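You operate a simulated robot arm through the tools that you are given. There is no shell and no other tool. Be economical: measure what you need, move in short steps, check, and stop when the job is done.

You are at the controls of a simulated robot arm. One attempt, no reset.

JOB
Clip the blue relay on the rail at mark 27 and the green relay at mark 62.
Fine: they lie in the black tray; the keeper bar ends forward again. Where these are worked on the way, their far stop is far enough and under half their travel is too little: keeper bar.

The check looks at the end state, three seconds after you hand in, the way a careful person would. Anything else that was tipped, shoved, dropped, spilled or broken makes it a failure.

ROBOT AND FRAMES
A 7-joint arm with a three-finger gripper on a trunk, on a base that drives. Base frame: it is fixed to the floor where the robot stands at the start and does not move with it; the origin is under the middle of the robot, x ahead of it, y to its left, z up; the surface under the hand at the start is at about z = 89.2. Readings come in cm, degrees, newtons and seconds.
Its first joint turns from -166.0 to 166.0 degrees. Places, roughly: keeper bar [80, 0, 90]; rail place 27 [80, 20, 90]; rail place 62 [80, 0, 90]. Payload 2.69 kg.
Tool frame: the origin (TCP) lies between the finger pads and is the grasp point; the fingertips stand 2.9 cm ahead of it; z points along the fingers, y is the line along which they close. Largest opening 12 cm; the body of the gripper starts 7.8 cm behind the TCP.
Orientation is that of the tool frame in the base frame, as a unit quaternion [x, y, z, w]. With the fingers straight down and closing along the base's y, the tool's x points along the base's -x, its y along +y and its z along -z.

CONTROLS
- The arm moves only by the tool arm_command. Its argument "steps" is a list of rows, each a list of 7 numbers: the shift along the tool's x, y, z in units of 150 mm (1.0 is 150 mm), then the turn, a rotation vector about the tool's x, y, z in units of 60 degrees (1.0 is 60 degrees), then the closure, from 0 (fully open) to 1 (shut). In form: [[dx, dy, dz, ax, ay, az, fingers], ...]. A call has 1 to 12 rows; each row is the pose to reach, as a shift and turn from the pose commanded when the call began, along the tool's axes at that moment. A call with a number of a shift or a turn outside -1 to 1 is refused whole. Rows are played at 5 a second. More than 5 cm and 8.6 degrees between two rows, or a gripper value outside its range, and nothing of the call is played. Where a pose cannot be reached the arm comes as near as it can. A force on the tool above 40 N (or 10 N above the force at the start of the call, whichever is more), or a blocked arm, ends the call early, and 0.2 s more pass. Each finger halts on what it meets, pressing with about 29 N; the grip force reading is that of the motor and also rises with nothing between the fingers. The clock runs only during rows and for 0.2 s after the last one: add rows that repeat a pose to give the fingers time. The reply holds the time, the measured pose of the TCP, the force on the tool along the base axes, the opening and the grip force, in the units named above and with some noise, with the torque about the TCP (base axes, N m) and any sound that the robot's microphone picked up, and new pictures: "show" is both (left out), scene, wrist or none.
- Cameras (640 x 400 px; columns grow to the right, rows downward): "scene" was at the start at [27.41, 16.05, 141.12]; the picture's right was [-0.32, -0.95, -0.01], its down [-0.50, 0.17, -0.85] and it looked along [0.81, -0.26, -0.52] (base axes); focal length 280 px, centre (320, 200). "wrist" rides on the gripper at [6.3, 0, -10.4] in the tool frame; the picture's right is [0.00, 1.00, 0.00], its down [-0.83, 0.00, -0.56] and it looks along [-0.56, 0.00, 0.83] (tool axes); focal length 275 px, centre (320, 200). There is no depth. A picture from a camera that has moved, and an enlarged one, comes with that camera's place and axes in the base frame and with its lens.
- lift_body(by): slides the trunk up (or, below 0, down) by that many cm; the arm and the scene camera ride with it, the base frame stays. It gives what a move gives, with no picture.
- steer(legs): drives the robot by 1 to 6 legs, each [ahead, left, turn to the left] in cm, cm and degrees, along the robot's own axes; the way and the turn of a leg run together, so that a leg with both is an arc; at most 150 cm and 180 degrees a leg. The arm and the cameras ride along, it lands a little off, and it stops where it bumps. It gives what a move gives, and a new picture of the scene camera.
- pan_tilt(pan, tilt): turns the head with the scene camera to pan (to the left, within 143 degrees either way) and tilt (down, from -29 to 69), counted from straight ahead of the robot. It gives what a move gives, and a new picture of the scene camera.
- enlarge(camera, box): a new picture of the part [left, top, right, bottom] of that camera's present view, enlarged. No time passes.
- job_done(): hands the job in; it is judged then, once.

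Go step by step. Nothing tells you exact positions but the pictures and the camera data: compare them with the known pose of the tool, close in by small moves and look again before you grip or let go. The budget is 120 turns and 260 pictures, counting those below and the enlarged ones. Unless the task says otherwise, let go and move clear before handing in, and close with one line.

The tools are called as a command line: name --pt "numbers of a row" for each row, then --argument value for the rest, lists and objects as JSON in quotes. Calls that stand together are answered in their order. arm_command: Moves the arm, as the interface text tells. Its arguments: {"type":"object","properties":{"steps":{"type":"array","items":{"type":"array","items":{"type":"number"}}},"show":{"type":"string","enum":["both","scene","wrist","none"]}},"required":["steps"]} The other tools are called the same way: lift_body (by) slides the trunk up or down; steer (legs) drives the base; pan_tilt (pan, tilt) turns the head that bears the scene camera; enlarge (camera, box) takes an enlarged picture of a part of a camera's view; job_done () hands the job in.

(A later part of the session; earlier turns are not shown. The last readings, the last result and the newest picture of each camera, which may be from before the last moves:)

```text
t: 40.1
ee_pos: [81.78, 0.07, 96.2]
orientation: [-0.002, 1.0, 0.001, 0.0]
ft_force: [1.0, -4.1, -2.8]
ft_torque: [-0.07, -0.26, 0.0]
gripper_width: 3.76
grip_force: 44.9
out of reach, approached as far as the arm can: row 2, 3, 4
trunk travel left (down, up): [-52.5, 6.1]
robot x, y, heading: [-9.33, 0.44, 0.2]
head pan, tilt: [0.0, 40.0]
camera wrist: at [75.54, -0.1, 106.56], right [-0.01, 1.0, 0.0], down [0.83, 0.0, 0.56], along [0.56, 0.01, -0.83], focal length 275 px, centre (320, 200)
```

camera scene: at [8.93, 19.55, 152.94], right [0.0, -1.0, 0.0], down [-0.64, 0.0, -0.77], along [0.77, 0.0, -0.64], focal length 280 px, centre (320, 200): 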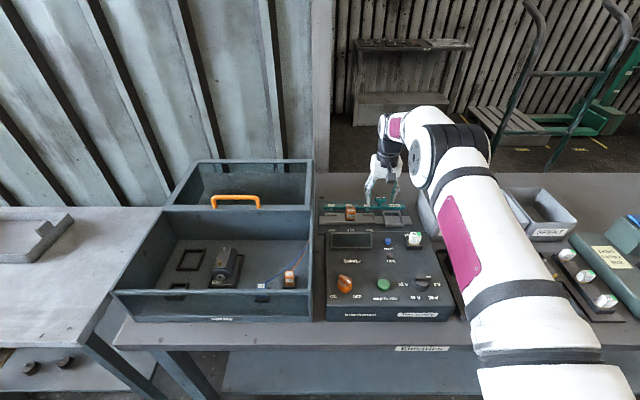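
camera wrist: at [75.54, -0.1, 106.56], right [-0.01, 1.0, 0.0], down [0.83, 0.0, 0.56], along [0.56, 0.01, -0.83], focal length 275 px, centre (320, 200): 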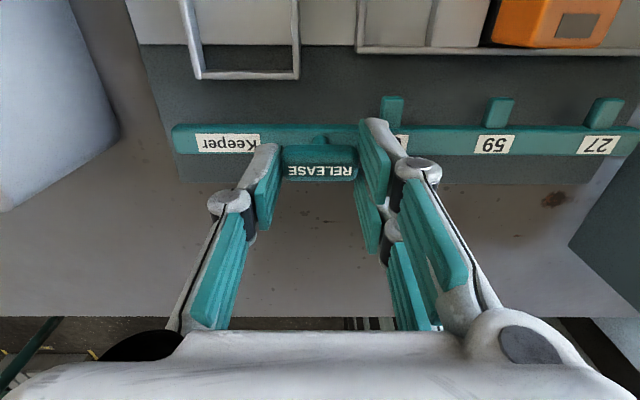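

The arm is at its far reach (bar moved about 2.3 cm). I let go, rise, and drive forward a little to finish the travel.

arm_command --pt "0 0 0 0 0 0 0.6" --pt "0 0 0 0 0 0 0.42" --pt "0 0 0 0 0 0 0.42" --show "none"

arm_command --pt "0 0 -0.2 0 0 0 0.42" --pt "0 0 -0.4 0 0 0 0.42" --pt "0.1 0 -0.6 0 0 0 0.42" --pt "0.15 0 -0.6 0 0 0 0.42" --show "none"

steer --legs '[[4, 0, 0]]'

enlarge --camera "wrist" --box '[0, 0, 640, 400]'

```text
t: 40.9
ee_pos: [81.75, 0.03, 96.12]
orientation: [-0.002, 1.0, 0.001, 0.0]
ft_force: [0.3, -0.5, -0.2]
ft_torque: [0.03, -0.02, 0.0]
gripper_width: 6.96
grip_force: 0.1
trunk travel left (down, up): [-52.5, 6.1]
robot x, y, heading: [-9.58, 0.31, -0.1]
head pan, tilt: [0.0, 40.0]
```

```text
t: 41.9
ee_pos: [79.37, -0.06, 105.12]
orientation: [-0.001, 1.0, 0.0, 0.0]
ft_force: [-0.4, 0.6, -0.3]
ft_torque: [0.01, 0.03, 0.02]
gripper_width: 6.96
grip_force: 0.0
trunk travel left (down, up): [-52.5, 6.1]
robot x, y, heading: [-9.66, 0.82, -0.1]
head pan, tilt: [0.0, 40.0]
```

```text
t: 42.7
ee_pos: [83.38, -0.08, 105.12]
orientation: [-0.001, 1.0, 0.001, 0.0]
ft_force: [0.1, 0.1, 0.8]
ft_torque: [0.0, -0.01, 0.03]
gripper_width: 6.96
grip_force: 0.1
trunk travel left (down, up): [-52.5, 6.1]
robot x, y, heading: [-5.19, 0.88, 0.1]
head pan, tilt: [0.0, 40.0]
camera scene: at [12.96, 19.56, 152.94], right [0.0, -1.0, 0.0], down [-0.64, 0.0, -0.77], along [0.77, 0.0, -0.64], focal length 280 px, centre (320, 200)
```

scene: 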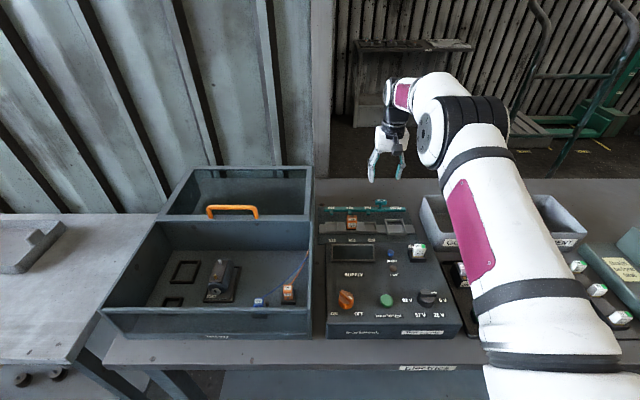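

```text
1.00 times, centred on (320, 200) of wrist (not enlarged: the box is as wide or as high as the picture)
camera zoom: at [77.23, -0.11, 115.6], right [-0.01, 1.0, 0.0], down [0.83, 0.0, 0.56], along [0.56, 0.01, -0.83], focal length 275 px, centre (320, 200)
```

zoom: 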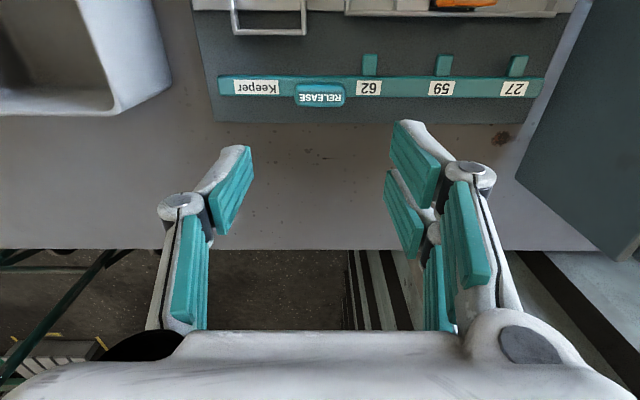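

arm_command --pt "0.09 0 0.2 0 0 0 0.42" --pt "0.09 0 0.4 0 0 0 0.42" --pt "0.09 0 0.55 0 0 0 0.42" --pt "0.09 0 0.6 0 0 0 0.42" --pt "0.09 0 0.6 0 0 0 0.6" --pt "0.09 0 0.6 0 0 0 0.8" --pt "0.09 0 0.6 0 0 0 0.8" --pt "0.09 0 0.6 0 0 0 0.8" --show "wrist"

arm_command --pt "-0.03 0 0 0 0 0 0.8" --pt "-0.06 0 0 0 0 0 0.8" --pt "-0.09 0 0 0 0 0 0.8" --pt "-0.12 0 0 0 0 0 0.8" --show "wrist"

```text
t: 44.5
ee_pos: [82.15, -0.07, 96.06]
orientation: [0.0, 1.0, 0.001, 0.0]
ft_force: [-0.3, -1.7, -2.1]
ft_torque: [-0.14, -0.27, 0.04]
gripper_width: 3.78
grip_force: 45.1
trunk travel left (down, up): [-52.5, 6.1]
robot x, y, heading: [-5.46, 0.62, -0.1]
head pan, tilt: [0.0, 40.0]
camera wrist: at [75.92, -0.09, 106.6], right [-0.01, 1.0, 0.0], down [0.83, 0.0, 0.56], along [0.56, 0.0, -0.83], focal length 275 px, centre (320, 200)
```

wrist: 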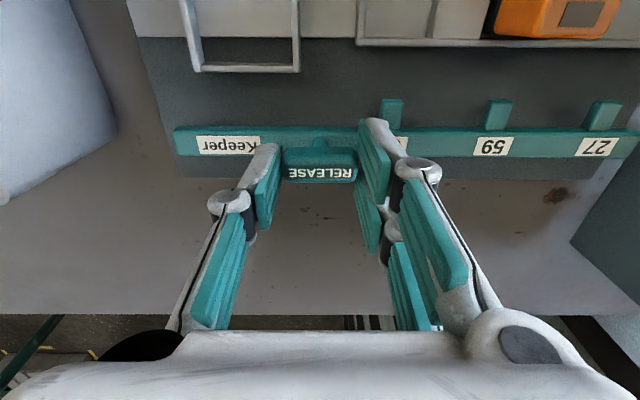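

```text
t: 45.2
ee_pos: [82.35, 0.03, 96.11]
orientation: [0.0, 1.0, 0.001, -0.008]
ft_force: [-14.5, -0.1, 16.6]
ft_torque: [0.01, 1.55, -0.08]
gripper_width: 3.77
grip_force: 44.5
trunk travel left (down, up): [-52.5, 6.1]
robot x, y, heading: [-5.41, 0.59, -0.1]
head pan, tilt: [0.0, 40.0]
stopped in row 3: the force on the tool passed its limit at 43 N (the readings are from after the stop); the commanded pose is now the measured one
camera wrist: at [76.34, -0.09, 106.67], right [-0.01, 1.0, 0.0], down [0.84, 0.0, 0.54], along [0.54, 0.0, -0.84], focal length 275 px, centre (320, 200)
```

wrist: 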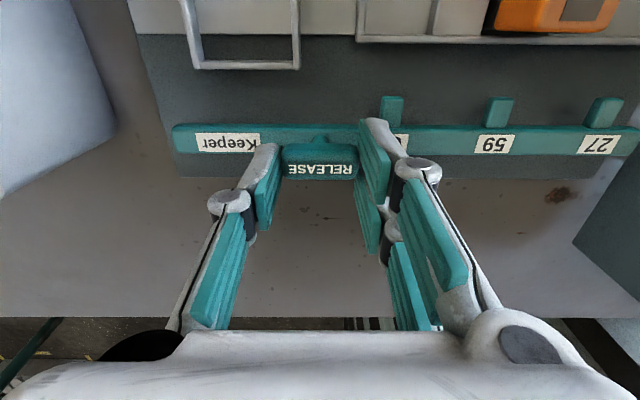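

The far stop is reached (about 3 cm of travel). I let go, rise and check that the bar stays.

arm_command --pt "0 0 0 0 0 0 0.6" --pt "0 0 0 0 0 0 0.42" --pt "0 0 0 0 0 0 0.42" --pt "0 0 -0.3 0 -0.015 0 0.42" --pt "0 0 -0.6 0 -0.015 0 0.42" --pt "0.3 0 -0.8 0 -0.015 0 0.42" --pt "0.5 0 -1 0 -0.015 0 0.42" --pt "0.5 0 -1 0 -0.015 0 0.42" --show "wrist"

```text
refused: row 6 steps farther than a row can; nothing moved
```

arm_command --pt "0 0 0 0 0 0 0.6" --pt "0 0 0 0 0 0 0.42" --pt "0 0 0 0 0 0 0.42" --pt "0 0 -0.3 0 -0.015 0 0.42" --pt "0 0 -0.6 0 -0.015 0 0.42" --pt "0.2 0 -0.8 0 -0.015 0 0.42" --pt "0.4 0 -0.95 0 -0.015 0 0.42" --pt "0.5 0 -1 0 -0.015 0 0.42" --pt "0.5 0 -1 0 -0.015 0 0.42" --show "wrist"

steer --legs '[[-5, 0, 0]]'

```text
t: 47.2
ee_pos: [75.17, -0.07, 111.08]
orientation: [-0.001, 1.0, 0.001, 0.001]
ft_force: [0.2, 0.2, 0.4]
ft_torque: [-0.01, -0.03, 0.01]
gripper_width: 6.95
grip_force: 0.0
trunk travel left (down, up): [-52.5, 6.1]
robot x, y, heading: [-5.95, 0.68, 0.0]
head pan, tilt: [0.0, 40.0]
camera wrist: at [68.98, -0.09, 121.55], right [-0.01, 1.0, 0.0], down [0.83, 0.0, 0.56], along [0.56, 0.0, -0.83], focal length 275 px, centre (320, 200)
```

wrist: 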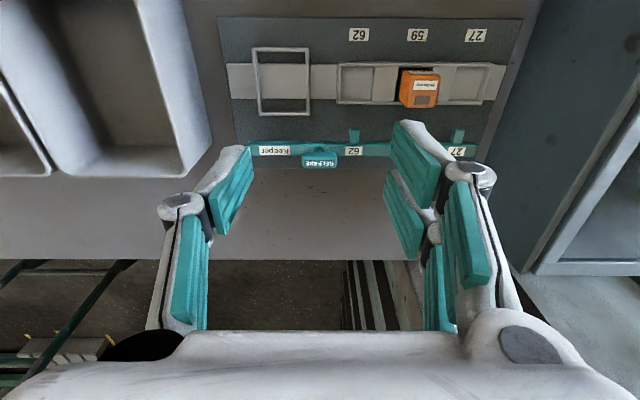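

```text
t: 48.1
ee_pos: [70.2, -0.11, 111.12]
orientation: [0.0, 1.0, 0.0, 0.001]
ft_force: [-0.2, 0.1, -0.3]
ft_torque: [0.03, 0.0, 0.02]
gripper_width: 6.97
grip_force: 0.0
trunk travel left (down, up): [-52.5, 6.1]
robot x, y, heading: [-10.45, 0.54, -0.1]
head pan, tilt: [0.0, 40.0]
camera scene: at [7.89, 19.55, 152.93], right [0.0, -1.0, 0.0], down [-0.64, 0.0, -0.77], along [0.77, 0.0, -0.64], focal length 280 px, centre (320, 200)
```

scene: 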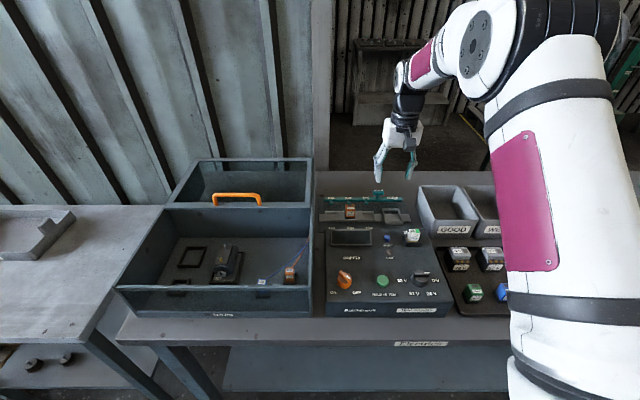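

The bar stays back. Now to the tray, above the blue relay at about (46,-25.5).

arm_command --pt "0.2 -0.2 0 0 0 0 0.42" --pt "0.4 -0.4 0 0 0 0 0.42" --pt "0.6 -0.6 0 0 0 0 0.42" --pt "0.8 -0.8 0 0 0 0 0.42" --pt "0.95 -1 0 0 0 0 0.42" --pt "0.95 -1 0 0 0 0 0.42" --show "none"

arm_command --pt "0.2 -0.2 0 0 0 0 0.42" --pt "0.4 -0.4 0 0 0 0 0.42" --pt "0.6 -0.6 0 0 0 0 0.42" --pt "0.65 -0.7 0 0 0 0 0.42" --pt "0.65 -0.7 0 0 0 0 0.42" --show "wrist"

```text
t: 49.5
ee_pos: [56.01, -15.1, 110.96]
orientation: [-0.001, 1.0, 0.001, 0.0]
ft_force: [-0.1, -0.2, -0.2]
ft_torque: [0.0, -0.02, 0.0]
gripper_width: 6.96
grip_force: 0.1
trunk travel left (down, up): [-52.5, 6.1]
robot x, y, heading: [-10.85, 0.7, -0.2]
head pan, tilt: [0.0, 40.0]
```

```text
t: 50.7
ee_pos: [46.38, -25.68, 110.93]
orientation: [0.0, 1.0, 0.002, 0.001]
ft_force: [-0.4, -0.6, -0.1]
ft_torque: [-0.01, 0.0, -0.02]
gripper_width: 6.94
grip_force: 0.1
trunk travel left (down, up): [-52.5, 6.1]
robot x, y, heading: [-10.7, 0.89, 0.0]
head pan, tilt: [0.0, 40.0]
camera wrist: at [40.08, -25.71, 121.36], right [-0.01, 1.0, 0.0], down [0.83, 0.0, 0.56], along [0.56, 0.0, -0.83], focal length 275 px, centre (320, 200)
```

wrist: 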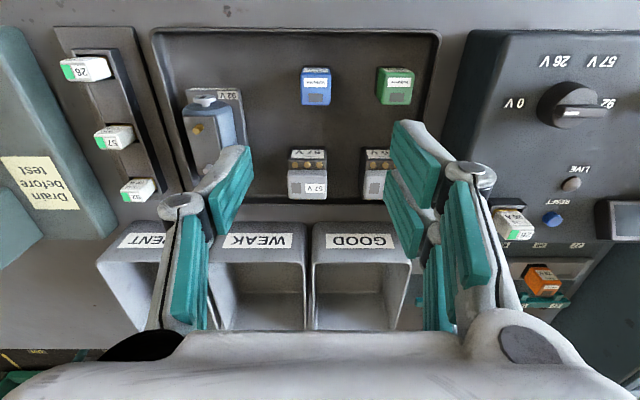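

enlarge --camera "wrist" --box '[270, 40, 440, 146]'

```text
3.76 times, centred on (355, 93) of wrist
camera zoom: at [40.08, -25.71, 121.36], right [-0.01, 1.0, 0.0], down [0.83, 0.0, 0.56], along [0.56, 0.0, -0.83], focal length 1036 px, centre (188, 603)
```

zoom: 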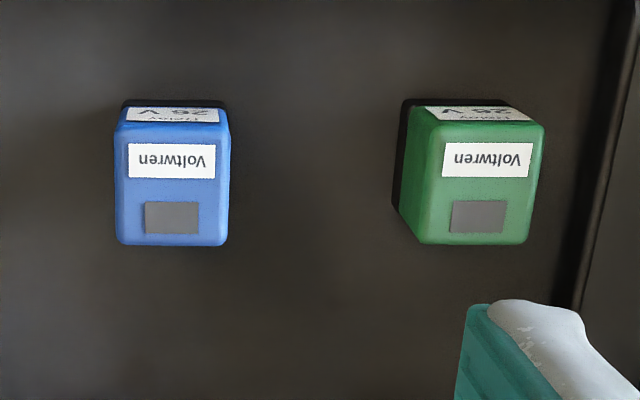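

Blue's top centre is at (46.0,-26.05), green's at (45.95,-18.3), both about 2.85 cm square with the top near z≈93.3. I descend over the blue one and look.

arm_command --pt "0.022 -0.025 0.25 0 0 0 0.42" --pt "0.022 -0.025 0.5 0 0 0 0.42" --pt "0.022 -0.025 0.75 0 0 0 0.42" --pt "0.022 -0.025 0.85 0 0 0 0.42" --pt "0.022 -0.025 0.85 0 0 0 0.42" --show "both"

```text
t: 51.9
ee_pos: [45.87, -25.99, 98.31]
orientation: [-0.001, 1.0, 0.0, 0.001]
ft_force: [-0.6, -0.3, 0.2]
ft_torque: [-0.02, 0.02, -0.02]
gripper_width: 6.96
grip_force: 0.1
trunk travel left (down, up): [-52.5, 6.1]
robot x, y, heading: [-10.97, 0.8, 0.2]
head pan, tilt: [0.0, 40.0]
camera scene: at [7.87, 19.55, 152.94], right [0.0, -1.0, 0.0], down [-0.64, 0.0, -0.77], along [0.77, 0.0, -0.64], focal length 280 px, centre (320, 200)
camera wrist: at [39.67, -26.0, 108.66], right [-0.01, 1.0, 0.0], down [0.83, 0.0, 0.56], along [0.56, 0.0, -0.83], focal length 275 px, centre (320, 200)
```

scene: 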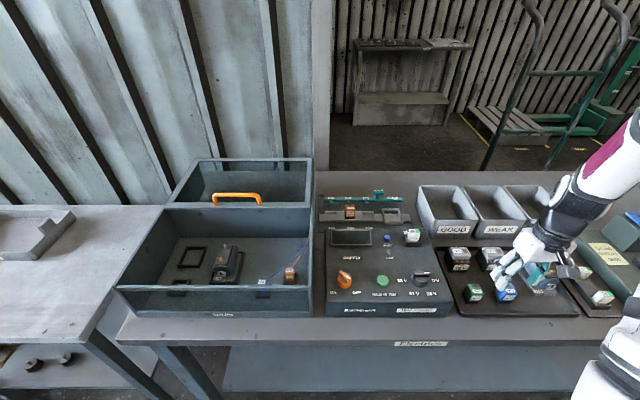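
wrist: 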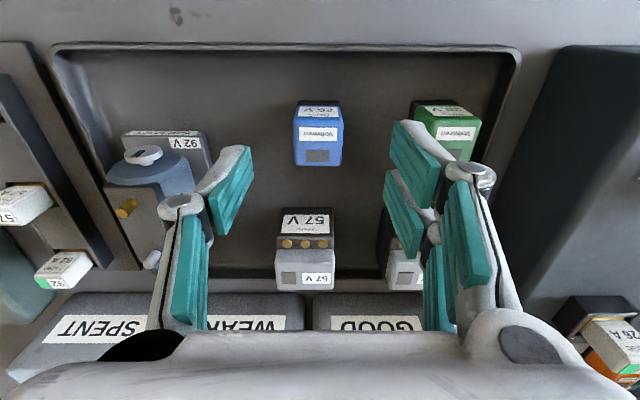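

Aligned. I descend 4 cm and grip.

arm_command --pt "0 0 0.13 0 0 0 0.42" --pt "0 0 0.27 0 0 0 0.42" --pt "0 0 0.27 0 0 0 0.55" --pt "0 0 0.27 0 0 0 0.68" --pt "0 0 0.27 0 0 0 0.8" --pt "0 0 0.27 0 0 0 0.85" --pt "0 0 0.27 0 0 0 0.85" --show "both"

```text
t: 53.5
ee_pos: [45.87, -25.96, 94.14]
orientation: [-0.002, 1.0, 0.001, 0.001]
ft_force: [-0.3, -0.1, 1.5]
ft_torque: [-0.01, -0.01, 0.02]
gripper_width: 2.93
grip_force: 28.9
trunk travel left (down, up): [-52.5, 6.1]
robot x, y, heading: [-10.43, 0.58, 0.2]
head pan, tilt: [0.0, 40.0]
camera scene: at [7.88, 19.54, 152.94], right [0.0, -1.0, 0.0], down [-0.64, 0.0, -0.77], along [0.77, 0.0, -0.64], focal length 280 px, centre (320, 200)
camera wrist: at [39.69, -26.01, 104.67], right [-0.01, 1.0, 0.0], down [0.83, 0.0, 0.56], along [0.56, 0.0, -0.83], focal length 275 px, centre (320, 200)
```

scene: 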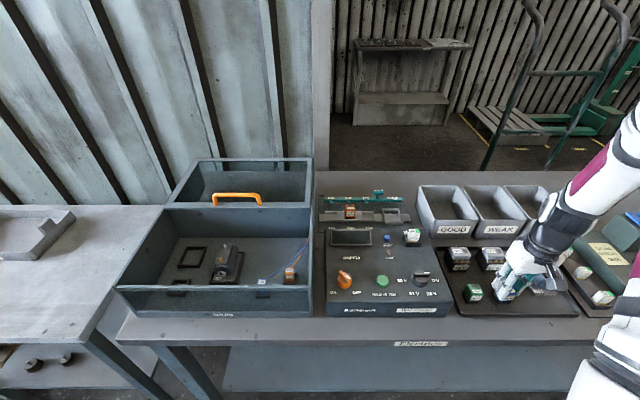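
wrist: 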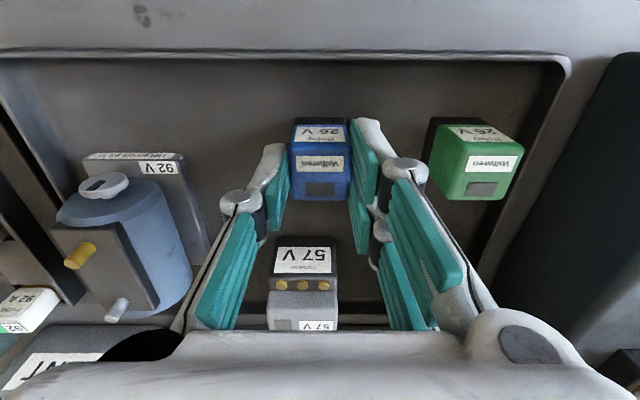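

Gripped (2.93 wide). I lift and carry it toward place 27.

arm_command --pt "0 0 -0.15 0 0 0 0.85" --pt "0 0 -0.45 0 0 0 0.85" --pt "0 0 -0.75 0 0 0 0.85" --pt "0 0 -1 0 0 0 0.85" --pt "0 0 -1 0 0 0 0.85" --show "wrist"

arm_command --pt "-0.15 0.25 -0.1 0 0 0 0.85" --pt "-0.3 0.5 -0.15 0 0 0 0.85" --pt "-0.45 0.75 -0.15 0 0 0 0.85" --pt "-0.65 1 -0.15 0 0 0 0.85" --pt "-0.65 1 -0.15 0 0 0 0.85" --show "none"

arm_command --pt "-0.15 0.25 0 0 0 0 0.85" --pt "-0.3 0.5 0 0 0 0 0.85" --pt "-0.45 0.75 0 0 0 0 0.85" --pt "-0.65 1 0 0 0 0 0.85" --pt "-0.65 1 0 0 0 0 0.85" --show "none"

arm_command --pt "-0.15 0.25 0 0 0 0 0.85" --pt "-0.3 0.5 0 0 0 0 0.85" --pt "-0.45 0.7 0 0 0 0 0.85" --pt "-0.62 0.8 0.1 0 0 0 0.85" --pt "-0.62 0.8 0.3 0 0 0 0.85" --pt "-0.62 0.8 0.3 0 0 0 0.85" --show "both"

```text
t: 54.7
ee_pos: [45.92, -25.89, 109.25]
orientation: [-0.001, 1.0, 0.001, 0.001]
ft_force: [-0.2, -0.4, -0.4]
ft_torque: [-0.01, -0.03, 0.0]
gripper_width: 1.79
grip_force: 0.0
trunk travel left (down, up): [-52.5, 6.1]
robot x, y, heading: [-10.68, 0.82, -0.0]
head pan, tilt: [0.0, 40.0]
camera wrist: at [39.69, -26.03, 119.71], right [-0.01, 1.0, 0.0], down [0.83, 0.0, 0.56], along [0.56, 0.01, -0.83], focal length 275 px, centre (320, 200)
```

wrist: 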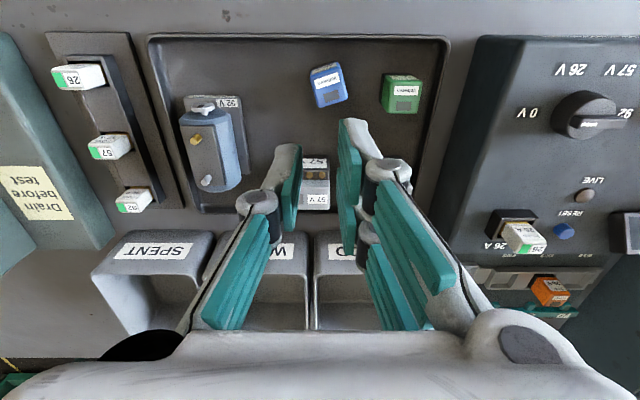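

```text
t: 55.9
ee_pos: [55.68, -11.01, 111.52]
orientation: [0.0, 1.0, 0.001, 0.001]
ft_force: [0.2, -0.4, -0.1]
ft_torque: [0.0, -0.01, -0.01]
gripper_width: 1.77
grip_force: 0.1
trunk travel left (down, up): [-52.5, 6.1]
robot x, y, heading: [-10.53, 0.58, 0.4]
head pan, tilt: [0.0, 40.0]
```

```text
t: 57.1
ee_pos: [65.34, 4.11, 111.53]
orientation: [-0.001, 1.0, 0.001, 0.001]
ft_force: [0.5, -1.0, 0.3]
ft_torque: [-0.02, -0.02, 0.03]
gripper_width: 1.8
grip_force: 0.0
trunk travel left (down, up): [-52.5, 6.1]
robot x, y, heading: [-10.77, 1.06, 0.1]
head pan, tilt: [0.0, 40.0]
```

```text
t: 58.5
ee_pos: [74.71, 16.06, 107.01]
orientation: [-0.001, 1.0, 0.0, 0.001]
ft_force: [-0.6, 0.9, -0.2]
ft_torque: [0.01, 0.0, 0.02]
gripper_width: 1.8
grip_force: 0.1
trunk travel left (down, up): [-52.5, 6.1]
robot x, y, heading: [-10.62, 0.37, 0.4]
head pan, tilt: [0.0, 40.0]
camera scene: at [7.87, 19.56, 152.94], right [0.0, -1.0, 0.0], down [-0.64, 0.0, -0.77], along [0.77, 0.0, -0.64], focal length 280 px, centre (320, 200)
camera wrist: at [68.51, 16.01, 117.51], right [-0.01, 1.0, 0.0], down [0.83, 0.0, 0.56], along [0.56, 0.0, -0.83], focal length 275 px, centre (320, 200)
```

scene: 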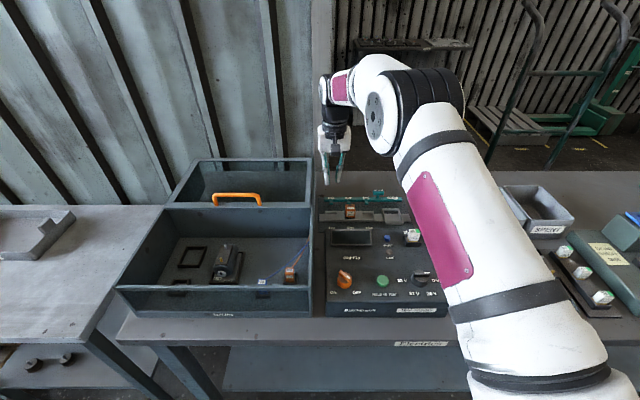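
wrist: 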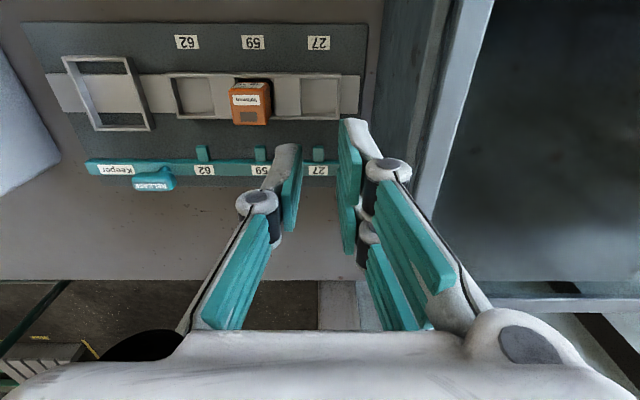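

The relay slipped out during the lift and is still upright in the tray, slightly turned. While here I study the rail's rim to see how deep I can grip next time.

enlarge --camera "wrist" --box '[150, 50, 390, 200]'

enlarge --camera "scene" --box '[312, 180, 412, 243]'

```text
2.67 times, centred on (270, 125) of wrist
camera zoom: at [68.51, 16.01, 117.51], right [-0.01, 1.0, 0.0], down [0.83, 0.0, 0.56], along [0.56, 0.0, -0.83], focal length 734 px, centre (453, 400)
```

zoom: 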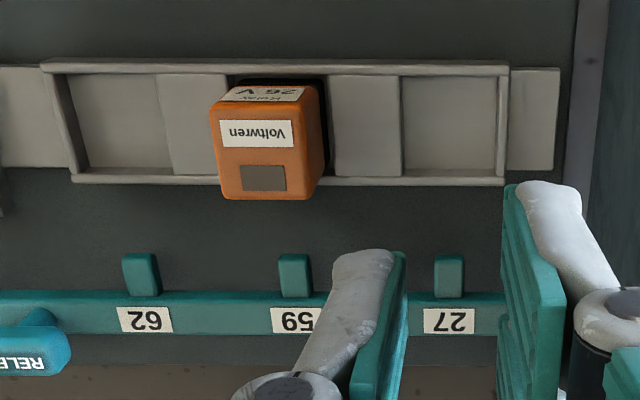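

```text
6.35 times, centred on (362, 212) of scene
camera zoom: at [7.87, 19.56, 152.94], right [0.0, -1.0, 0.0], down [-0.64, 0.0, -0.77], along [0.77, 0.0, -0.64], focal length 1778 px, centre (53, 127)
```

zoom: 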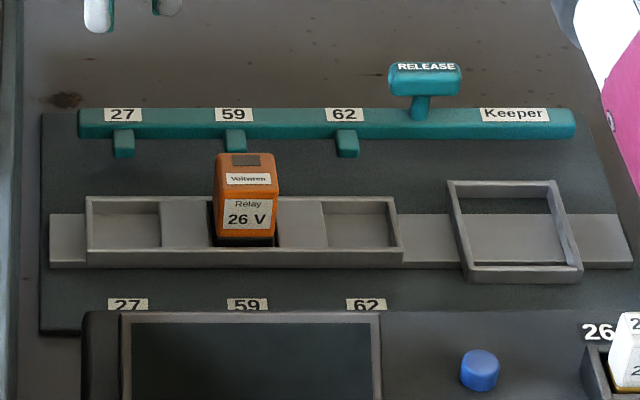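

The rim is only about 1 cm tall, so I can grip ~0.7 cm deeper, and closing fully should press harder. Back to the tray.

arm_command --pt "0.15 -0.25 -0.2 0 0 0 0.6" --pt "0.3 -0.5 -0.3 0 0 0 0.42" --pt "0.45 -0.75 -0.3 0 0 0 0.42" --pt "0.65 -1 -0.3 0 0 0 0.42" --pt "0.65 -1 -0.3 0 0 0 0.42" --show "none"

arm_command --pt "0.15 -0.25 0 0 0 0 0.42" --pt "0.3 -0.5 0 0 0 0 0.42" --pt "0.45 -0.75 0 0 0 0 0.42" --pt "0.65 -1 0 0 0 0 0.42" --pt "0.65 -1 0 0 0 0 0.42" --show "none"

arm_command --pt "0.15 -0.25 0 0 0 0 0.42" --pt "0.3 -0.5 0 0 0 0 0.42" --pt "0.45 -0.7 0.1 0 0 0 0.42" --pt "0.62 -0.78 0.3 0 0 0 0.42" --pt "0.62 -0.78 0.5 0 0 0 0.42" --pt "0.62 -0.78 0.5 0 0 0 0.42" --show "wrist"

enlarge --camera "wrist" --box '[260, 50, 440, 162]'

```text
refused: row 1 steps farther than a row can; nothing moved
```

```text
t: 59.7
ee_pos: [64.91, 1.12, 106.99]
orientation: [-0.001, 1.0, 0.002, 0.001]
ft_force: [0.0, -1.1, 0.1]
ft_torque: [0.0, 0.01, -0.02]
gripper_width: 6.98
grip_force: 0.0
trunk travel left (down, up): [-52.5, 6.1]
robot x, y, heading: [-10.81, 0.61, -0.2]
head pan, tilt: [0.0, 40.0]
```

```text
t: 61.1
ee_pos: [55.65, -10.61, 99.55]
orientation: [-0.001, 1.0, 0.001, 0.002]
ft_force: [-2.5, 0.7, 5.7]
ft_torque: [0.29, -0.01, 0.14]
gripper_width: 7.24
grip_force: 1.4
trunk travel left (down, up): [-52.5, 6.1]
robot x, y, heading: [-10.44, 0.86, 0.0]
head pan, tilt: [0.0, 40.0]
camera wrist: at [49.31, -10.64, 110.01], right [-0.01, 1.0, 0.0], down [0.83, 0.0, 0.56], along [0.56, 0.01, -0.83], focal length 275 px, centre (320, 200)
```

wrist: 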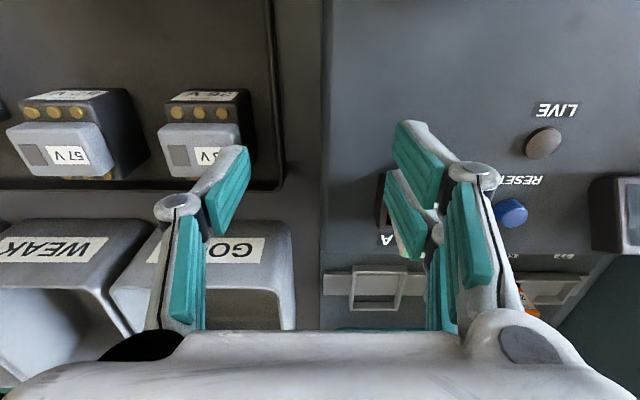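

```text
3.56 times, centred on (350, 106) of wrist
camera zoom: at [49.31, -10.64, 110.01], right [-0.01, 1.0, 0.0], down [0.83, 0.0, 0.56], along [0.56, 0.01, -0.83], focal length 979 px, centre (213, 534)
```

zoom: 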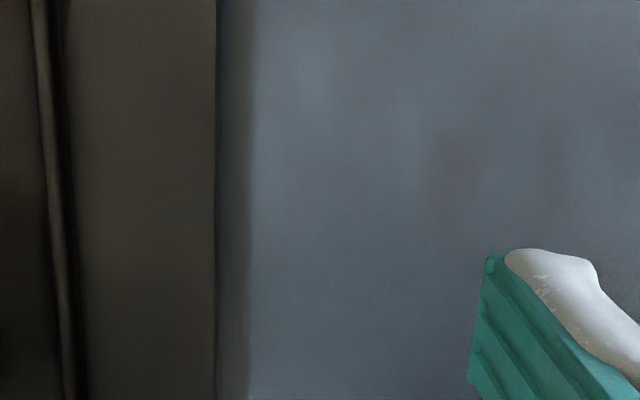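

A refused call made the rest go from the wrong start: the hand came low over the panel edge with a light 6 N touch. I lift straight up and check that nothing was disturbed.

arm_command --pt "0 0 -0.1 0 0 0 0.42" --pt "0 0 -0.4 0 0 0 0.42" --pt "0 0 -0.7 0 0 0 0.42" --pt "0 0 -0.7 0 0 0 0.42" --show "both"

enlarge --camera "scene" --box '[320, 190, 480, 320]'

```text
t: 62.1
ee_pos: [55.58, -10.7, 109.98]
orientation: [-0.002, 1.0, 0.0, 0.001]
ft_force: [0.4, -0.8, 0.2]
ft_torque: [-0.02, 0.02, 0.02]
gripper_width: 6.93
grip_force: 0.1
trunk travel left (down, up): [-52.5, 6.1]
robot x, y, heading: [-10.61, 0.55, -0.1]
head pan, tilt: [0.0, 40.0]
camera scene: at [7.88, 19.55, 152.94], right [0.0, -1.0, 0.0], down [-0.64, 0.0, -0.77], along [0.77, 0.0, -0.64], focal length 280 px, centre (320, 200)
camera wrist: at [49.4, -10.71, 120.47], right [-0.01, 1.0, 0.0], down [0.83, 0.0, 0.56], along [0.56, 0.0, -0.83], focal length 275 px, centre (320, 200)
```

scene: 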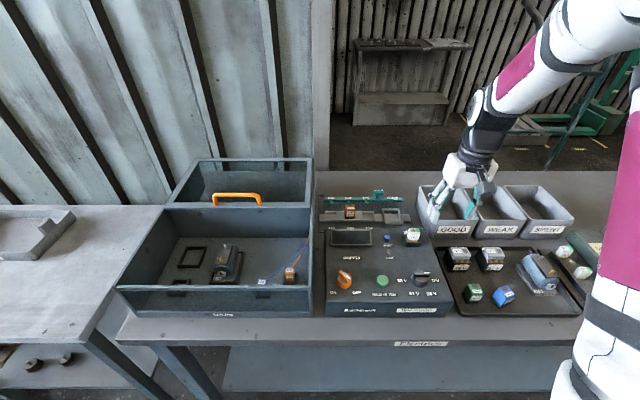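
wrist: 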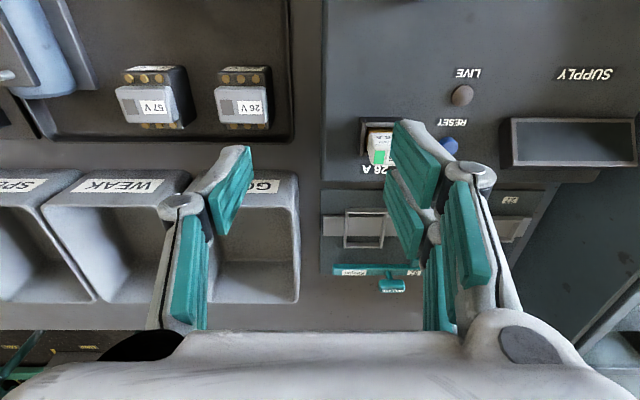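

```text
3.08 times, centred on (400, 255) of scene
camera zoom: at [7.88, 19.55, 152.94], right [0.0, -1.0, 0.0], down [-0.64, 0.0, -0.77], along [0.77, 0.0, -0.64], focal length 861 px, centre (74, 31)
```

zoom: 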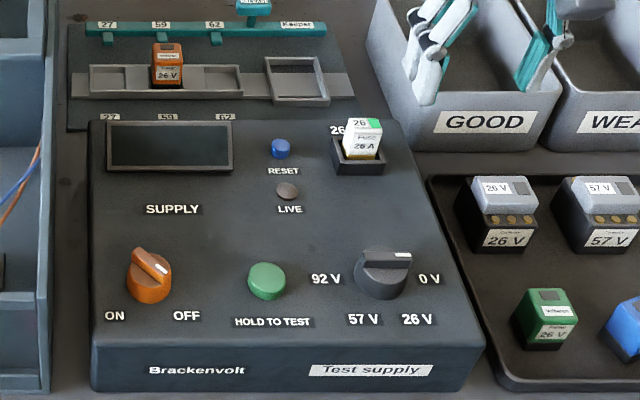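

enlarge --camera "scene" --box '[385, 215, 445, 255]'

enlarge --camera "wrist" --box '[340, 100, 440, 180]'

```text
10.00 times, centred on (415, 235) of scene
camera zoom: at [7.88, 19.55, 152.94], right [0.0, -1.0, 0.0], down [-0.64, 0.0, -0.77], along [0.77, 0.0, -0.64], focal length 2800 px, centre (-630, -150)
```

zoom: 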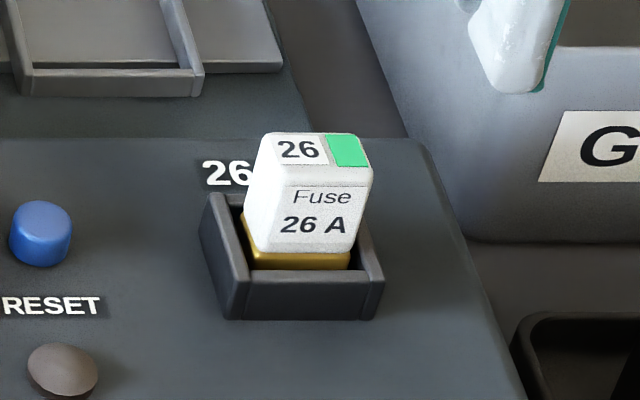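

```text
5.00 times, centred on (390, 140) of wrist
camera zoom: at [49.4, -10.71, 120.47], right [-0.01, 1.0, 0.0], down [0.83, 0.0, 0.56], along [0.56, 0.0, -0.83], focal length 1376 px, centre (-30, 500)
```

zoom: 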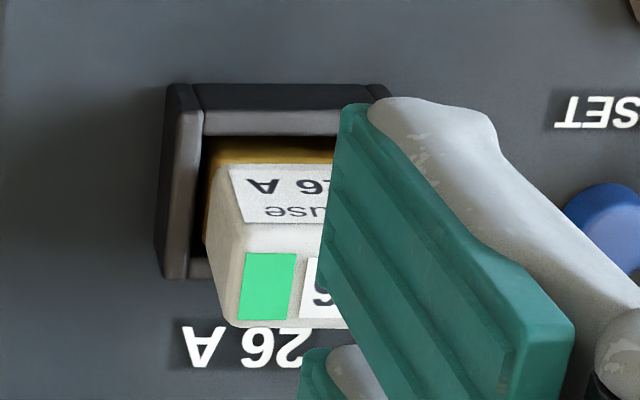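

The touch was probably the fuse's near side, lightly. It looks upright; I'll go to exactly the same pose over the tray as before, so I can compare the fuse with the earlier picture.

arm_command --pt "0.15 -0.25 -0.063 0 0 0 0.42" --pt "0.3 -0.5 -0.063 0 0 0 0.42" --pt "0.45 -0.75 -0.063 0 0 0 0.42" --pt "0.613 -1 -0.063 0 0 0 0.42" --pt "0.613 -1 -0.063 0 0 0 0.42" --show "wrist"

enlarge --camera "wrist" --box '[270, 40, 440, 146]'

enlarge --camera "wrist" --box '[470, 180, 570, 260]'

```text
t: 63.3
ee_pos: [46.49, -25.75, 110.84]
orientation: [-0.001, 1.0, 0.001, 0.001]
ft_force: [0.0, -0.4, 0.5]
ft_torque: [0.0, 0.0, 0.0]
gripper_width: 6.94
grip_force: 0.1
trunk travel left (down, up): [-52.5, 6.1]
robot x, y, heading: [-10.44, 0.56, 0.1]
head pan, tilt: [0.0, 40.0]
camera wrist: at [40.19, -25.73, 121.35], right [-0.01, 1.0, 0.0], down [0.83, 0.0, 0.56], along [0.56, 0.01, -0.83], focal length 275 px, centre (320, 200)
```

wrist: 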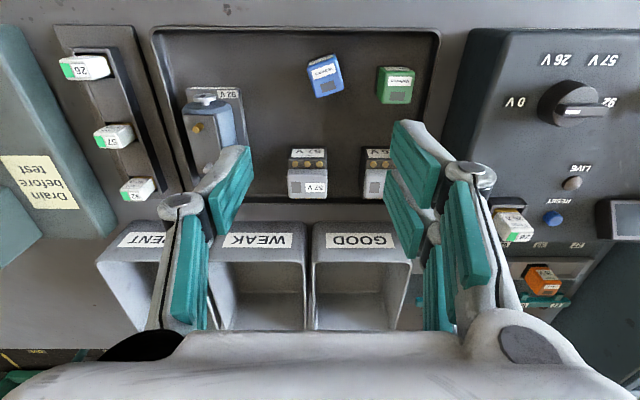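

```text
3.76 times, centred on (355, 93) of wrist
camera zoom: at [40.19, -25.73, 121.35], right [-0.01, 1.0, 0.0], down [0.83, 0.0, 0.56], along [0.56, 0.01, -0.83], focal length 1036 px, centre (188, 603)
```

zoom: 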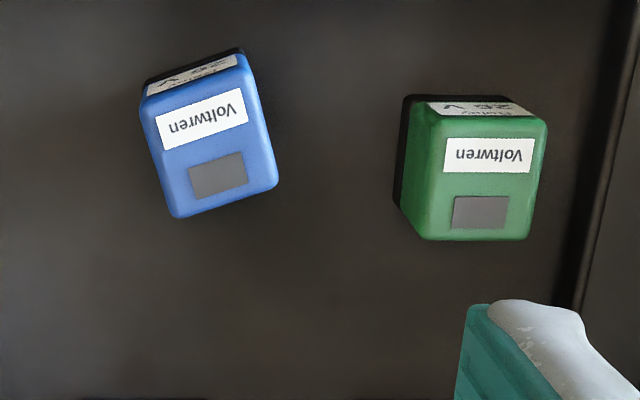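

```text
5.00 times, centred on (520, 220) of wrist
camera zoom: at [40.19, -25.73, 121.35], right [-0.01, 1.0, 0.0], down [0.83, 0.0, 0.56], along [0.56, 0.01, -0.83], focal length 1376 px, centre (-680, 100)
```

zoom: 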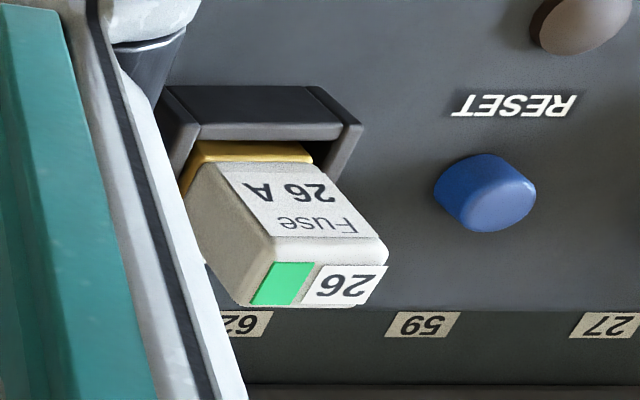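

The fuse looks the same as before. The blue relay now sits at about (45.0,-25.1), turned about 16.5° counter-clockwise; I align the hand to it, with a narrower opening to stay clear of the green one.

arm_command --pt "0.05 0.02 0.2 0 0 -0.1 0.5" --pt "0.097 0.041 0.4 0 0 -0.2 0.583" --pt "0.097 0.041 0.6 0 0 -0.275 0.583" --pt "0.097 0.041 0.8 0 0 -0.275 0.583" --pt "0.097 0.041 0.837 0 0 -0.275 0.583" --pt "0.097 0.041 0.837 0 0 -0.275 0.583" --show "wrist"

enlarge --camera "wrist" --box '[220, 80, 420, 205]'

```text
t: 64.7
ee_pos: [44.94, -24.98, 98.36]
orientation: [-0.144, 0.99, 0.0, 0.0]
ft_force: [-0.1, -0.1, -0.1]
ft_torque: [-0.02, -0.03, -0.02]
gripper_width: 4.97
grip_force: 0.1
trunk travel left (down, up): [-52.5, 6.1]
robot x, y, heading: [-10.54, 0.94, 0.1]
head pan, tilt: [0.0, 40.0]
camera wrist: at [39.0, -26.95, 108.8], right [-0.29, 0.96, 0.0], down [0.79, 0.24, 0.56], along [0.53, 0.16, -0.83], focal length 275 px, centre (320, 200)
```

wrist: 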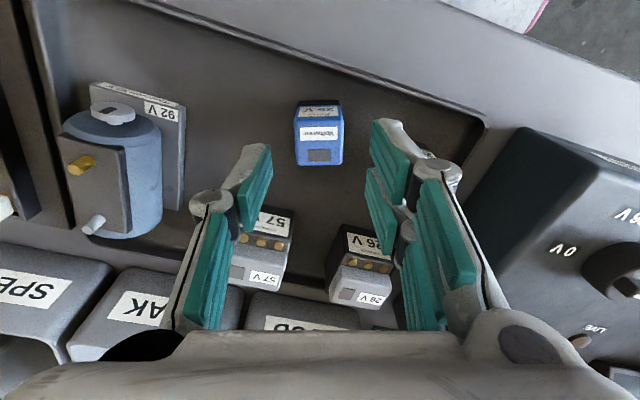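

```text
3.20 times, centred on (320, 142) of wrist
camera zoom: at [39.0, -26.95, 108.8], right [-0.29, 0.96, 0.0], down [0.79, 0.24, 0.56], along [0.53, 0.16, -0.83], focal length 881 px, centre (320, 384)
```

zoom: 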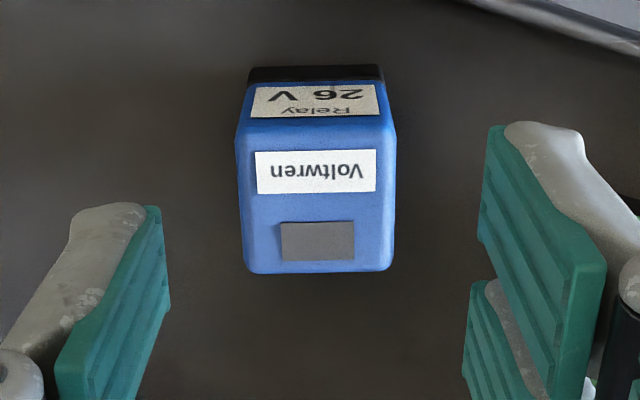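

Well aligned. I descend deeper this time (TCP ≈93.4) and close fully.

arm_command --pt "0 0 0.15 0 0 0 0.583" --pt "0 0 0.28 0 0 0 0.583" --pt "0 0 0.33 0 0 0 0.583" --pt "0 0 0.33 0 0 0 0.7" --pt "0 0 0.33 0 0 0 0.85" --pt "0 0 0.33 0 0 0 1" --pt "0 0 0.33 0 0 0 1" --pt "0 0 0.33 0 0 0 1" --show "none"

arm_command --pt "0 0 -0.05 0 0 0 1" --pt "0 0 -0.1 0 0 0 1" --pt "0 0 -0.2 0 0 0 1" --pt "0 0 -0.3 0 0 0 1" --pt "0 0 -0.3 0 0 0 1" --show "wrist"

```text
t: 66.5
ee_pos: [45.0, -25.1, 93.34]
orientation: [-0.146, 0.989, 0.0, 0.0]
ft_force: [-0.9, 0.0, -0.1]
ft_torque: [0.0, 0.0, -0.01]
gripper_width: 2.93
grip_force: 28.5
trunk travel left (down, up): [-52.5, 6.1]
robot x, y, heading: [-10.82, 0.68, 0.1]
head pan, tilt: [0.0, 40.0]
```

```text
t: 67.7
ee_pos: [44.9, -24.91, 97.93]
orientation: [-0.145, 0.989, 0.001, 0.001]
ft_force: [0.0, -1.2, -0.7]
ft_torque: [0.01, -0.01, 0.03]
gripper_width: 2.94
grip_force: 29.1
trunk travel left (down, up): [-52.5, 6.1]
robot x, y, heading: [-10.95, 0.75, 0.0]
head pan, tilt: [0.0, 40.0]
camera wrist: at [38.96, -26.86, 108.4], right [-0.29, 0.96, 0.0], down [0.79, 0.24, 0.56], along [0.53, 0.16, -0.83], focal length 275 px, centre (320, 200)
```

wrist: 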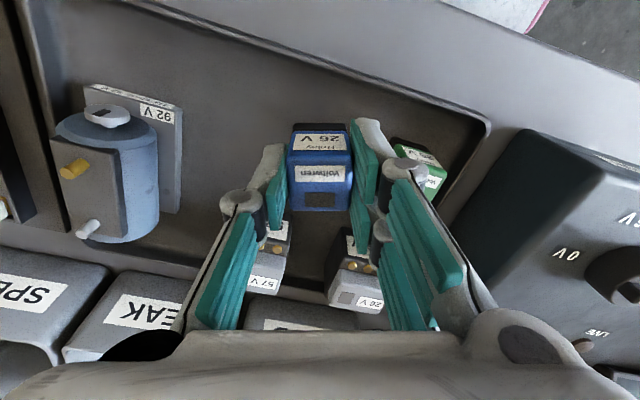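

The relay is held this time. I lift on, turning the hand back straight, with gentle steps.

arm_command --pt "0 0 -0.1 0 0 0 1" --pt "0 0 -0.25 0 0 0 1" --pt "0 0 -0.4 0 0 0.05 1" --pt "0 0 -0.55 0 0 0.12 1" --pt "0 0 -0.7 0 0 0.2 1" --pt "0 0 -0.85 0 0 0.25 1" --pt "0 0 -0.93 0 0 0.28 1" --pt "0 0 -0.93 0 0 0.28 1" --show "wrist"

```text
t: 69.5
ee_pos: [44.87, -24.84, 111.83]
orientation: [0.002, 1.0, 0.001, 0.001]
ft_force: [0.0, 0.2, -1.5]
ft_torque: [0.01, 0.0, -0.01]
gripper_width: 2.93
grip_force: 29.3
trunk travel left (down, up): [-52.5, 6.1]
robot x, y, heading: [-10.92, 0.66, 0.4]
head pan, tilt: [0.0, 40.0]
camera wrist: at [38.74, -25.0, 122.32], right [0.0, 1.0, 0.0], down [0.83, 0.0, 0.56], along [0.56, 0.0, -0.83], focal length 275 px, centre (320, 200)
```

wrist: 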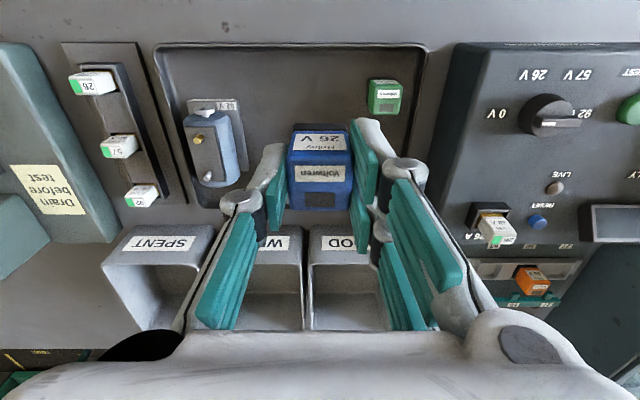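

arm_command --pt "-0.1 0.14 0 0 0 0 1" --pt "-0.25 0.34 0 0 0 0 1" --pt "-0.42 0.57 0 0 0 0 1" --pt "-0.58 0.79 0 0 0 0 1" --pt "-0.671 0.91 0 0 0 0 1" --pt "-0.671 0.91 0 0 0 0 1" --show "none"

arm_command --pt "-0.1 0.14 0 0 0 0 1" --pt "-0.25 0.34 0 0 0 0 1" --pt "-0.42 0.57 0 0 0 0 1" --pt "-0.58 0.79 0 0 0 0 1" --pt "-0.671 0.91 0 0 0 0 1" --pt "-0.671 0.91 0 0 0 0 1" --show "none"

arm_command --pt "-0.1 0.14 0 0 0 0 1" --pt "-0.25 0.34 0 0 0 0 1" --pt "-0.42 0.57 0 0 0 0 1" --pt "-0.58 0.79 0 0 0 0 1" --pt "-0.671 0.91 0 0 0 0 1" --pt "-0.671 0.91 0 0 0 0 1" --show "both"

```text
t: 70.9
ee_pos: [55.12, -11.25, 111.86]
orientation: [0.002, 1.0, 0.0, 0.001]
ft_force: [-0.2, -0.5, -0.7]
ft_torque: [-0.02, -0.01, 0.01]
gripper_width: 2.92
grip_force: 28.9
trunk travel left (down, up): [-52.5, 6.1]
robot x, y, heading: [-10.65, 0.5, 0.2]
head pan, tilt: [0.0, 40.0]
```

```text
t: 72.3
ee_pos: [65.29, 2.14, 111.92]
orientation: [0.002, 1.0, 0.001, 0.001]
ft_force: [-0.5, -0.3, -1.0]
ft_torque: [0.02, -0.02, -0.01]
gripper_width: 2.92
grip_force: 29.1
trunk travel left (down, up): [-52.5, 6.1]
robot x, y, heading: [-10.49, 0.87, 0.2]
head pan, tilt: [0.0, 40.0]
```

```text
t: 73.7
ee_pos: [75.41, 15.96, 111.98]
orientation: [0.002, 1.0, 0.001, 0.001]
ft_force: [0.2, -0.4, -1.3]
ft_torque: [-0.02, 0.01, 0.0]
gripper_width: 2.92
grip_force: 29.2
trunk travel left (down, up): [-52.5, 6.1]
robot x, y, heading: [-10.89, 0.76, 0.1]
head pan, tilt: [0.0, 40.0]
camera scene: at [7.87, 19.56, 152.94], right [0.0, -1.0, 0.0], down [-0.64, 0.0, -0.77], along [0.77, 0.0, -0.64], focal length 280 px, centre (320, 200)
camera wrist: at [69.15, 15.84, 122.4], right [0.0, 1.0, 0.0], down [0.83, 0.0, 0.56], along [0.56, 0.0, -0.83], focal length 275 px, centre (320, 200)
```

scene: 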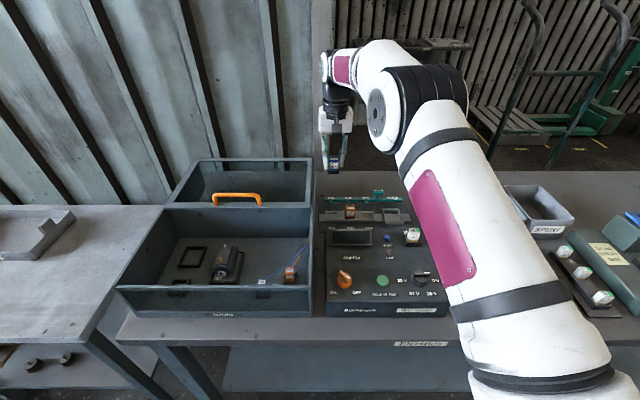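
wrist: 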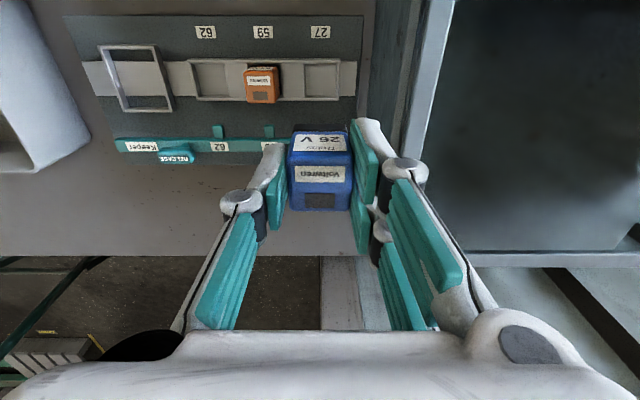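

enlarge --camera "wrist" --box '[170, 40, 370, 165]'

```text
3.20 times, centred on (270, 102) of wrist
camera zoom: at [69.15, 15.84, 122.4], right [0.0, 1.0, 0.0], down [0.83, 0.0, 0.56], along [0.56, 0.0, -0.83], focal length 881 px, centre (480, 512)
```

zoom: 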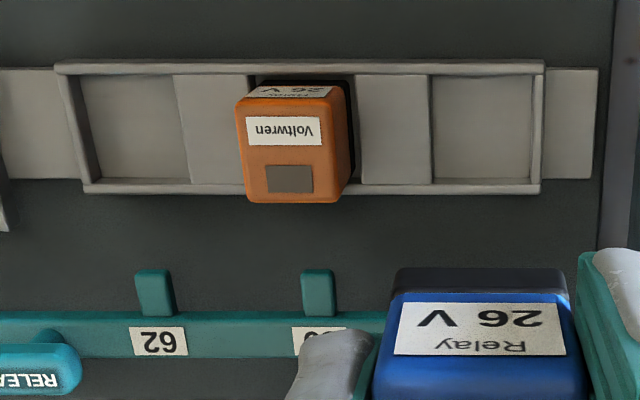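

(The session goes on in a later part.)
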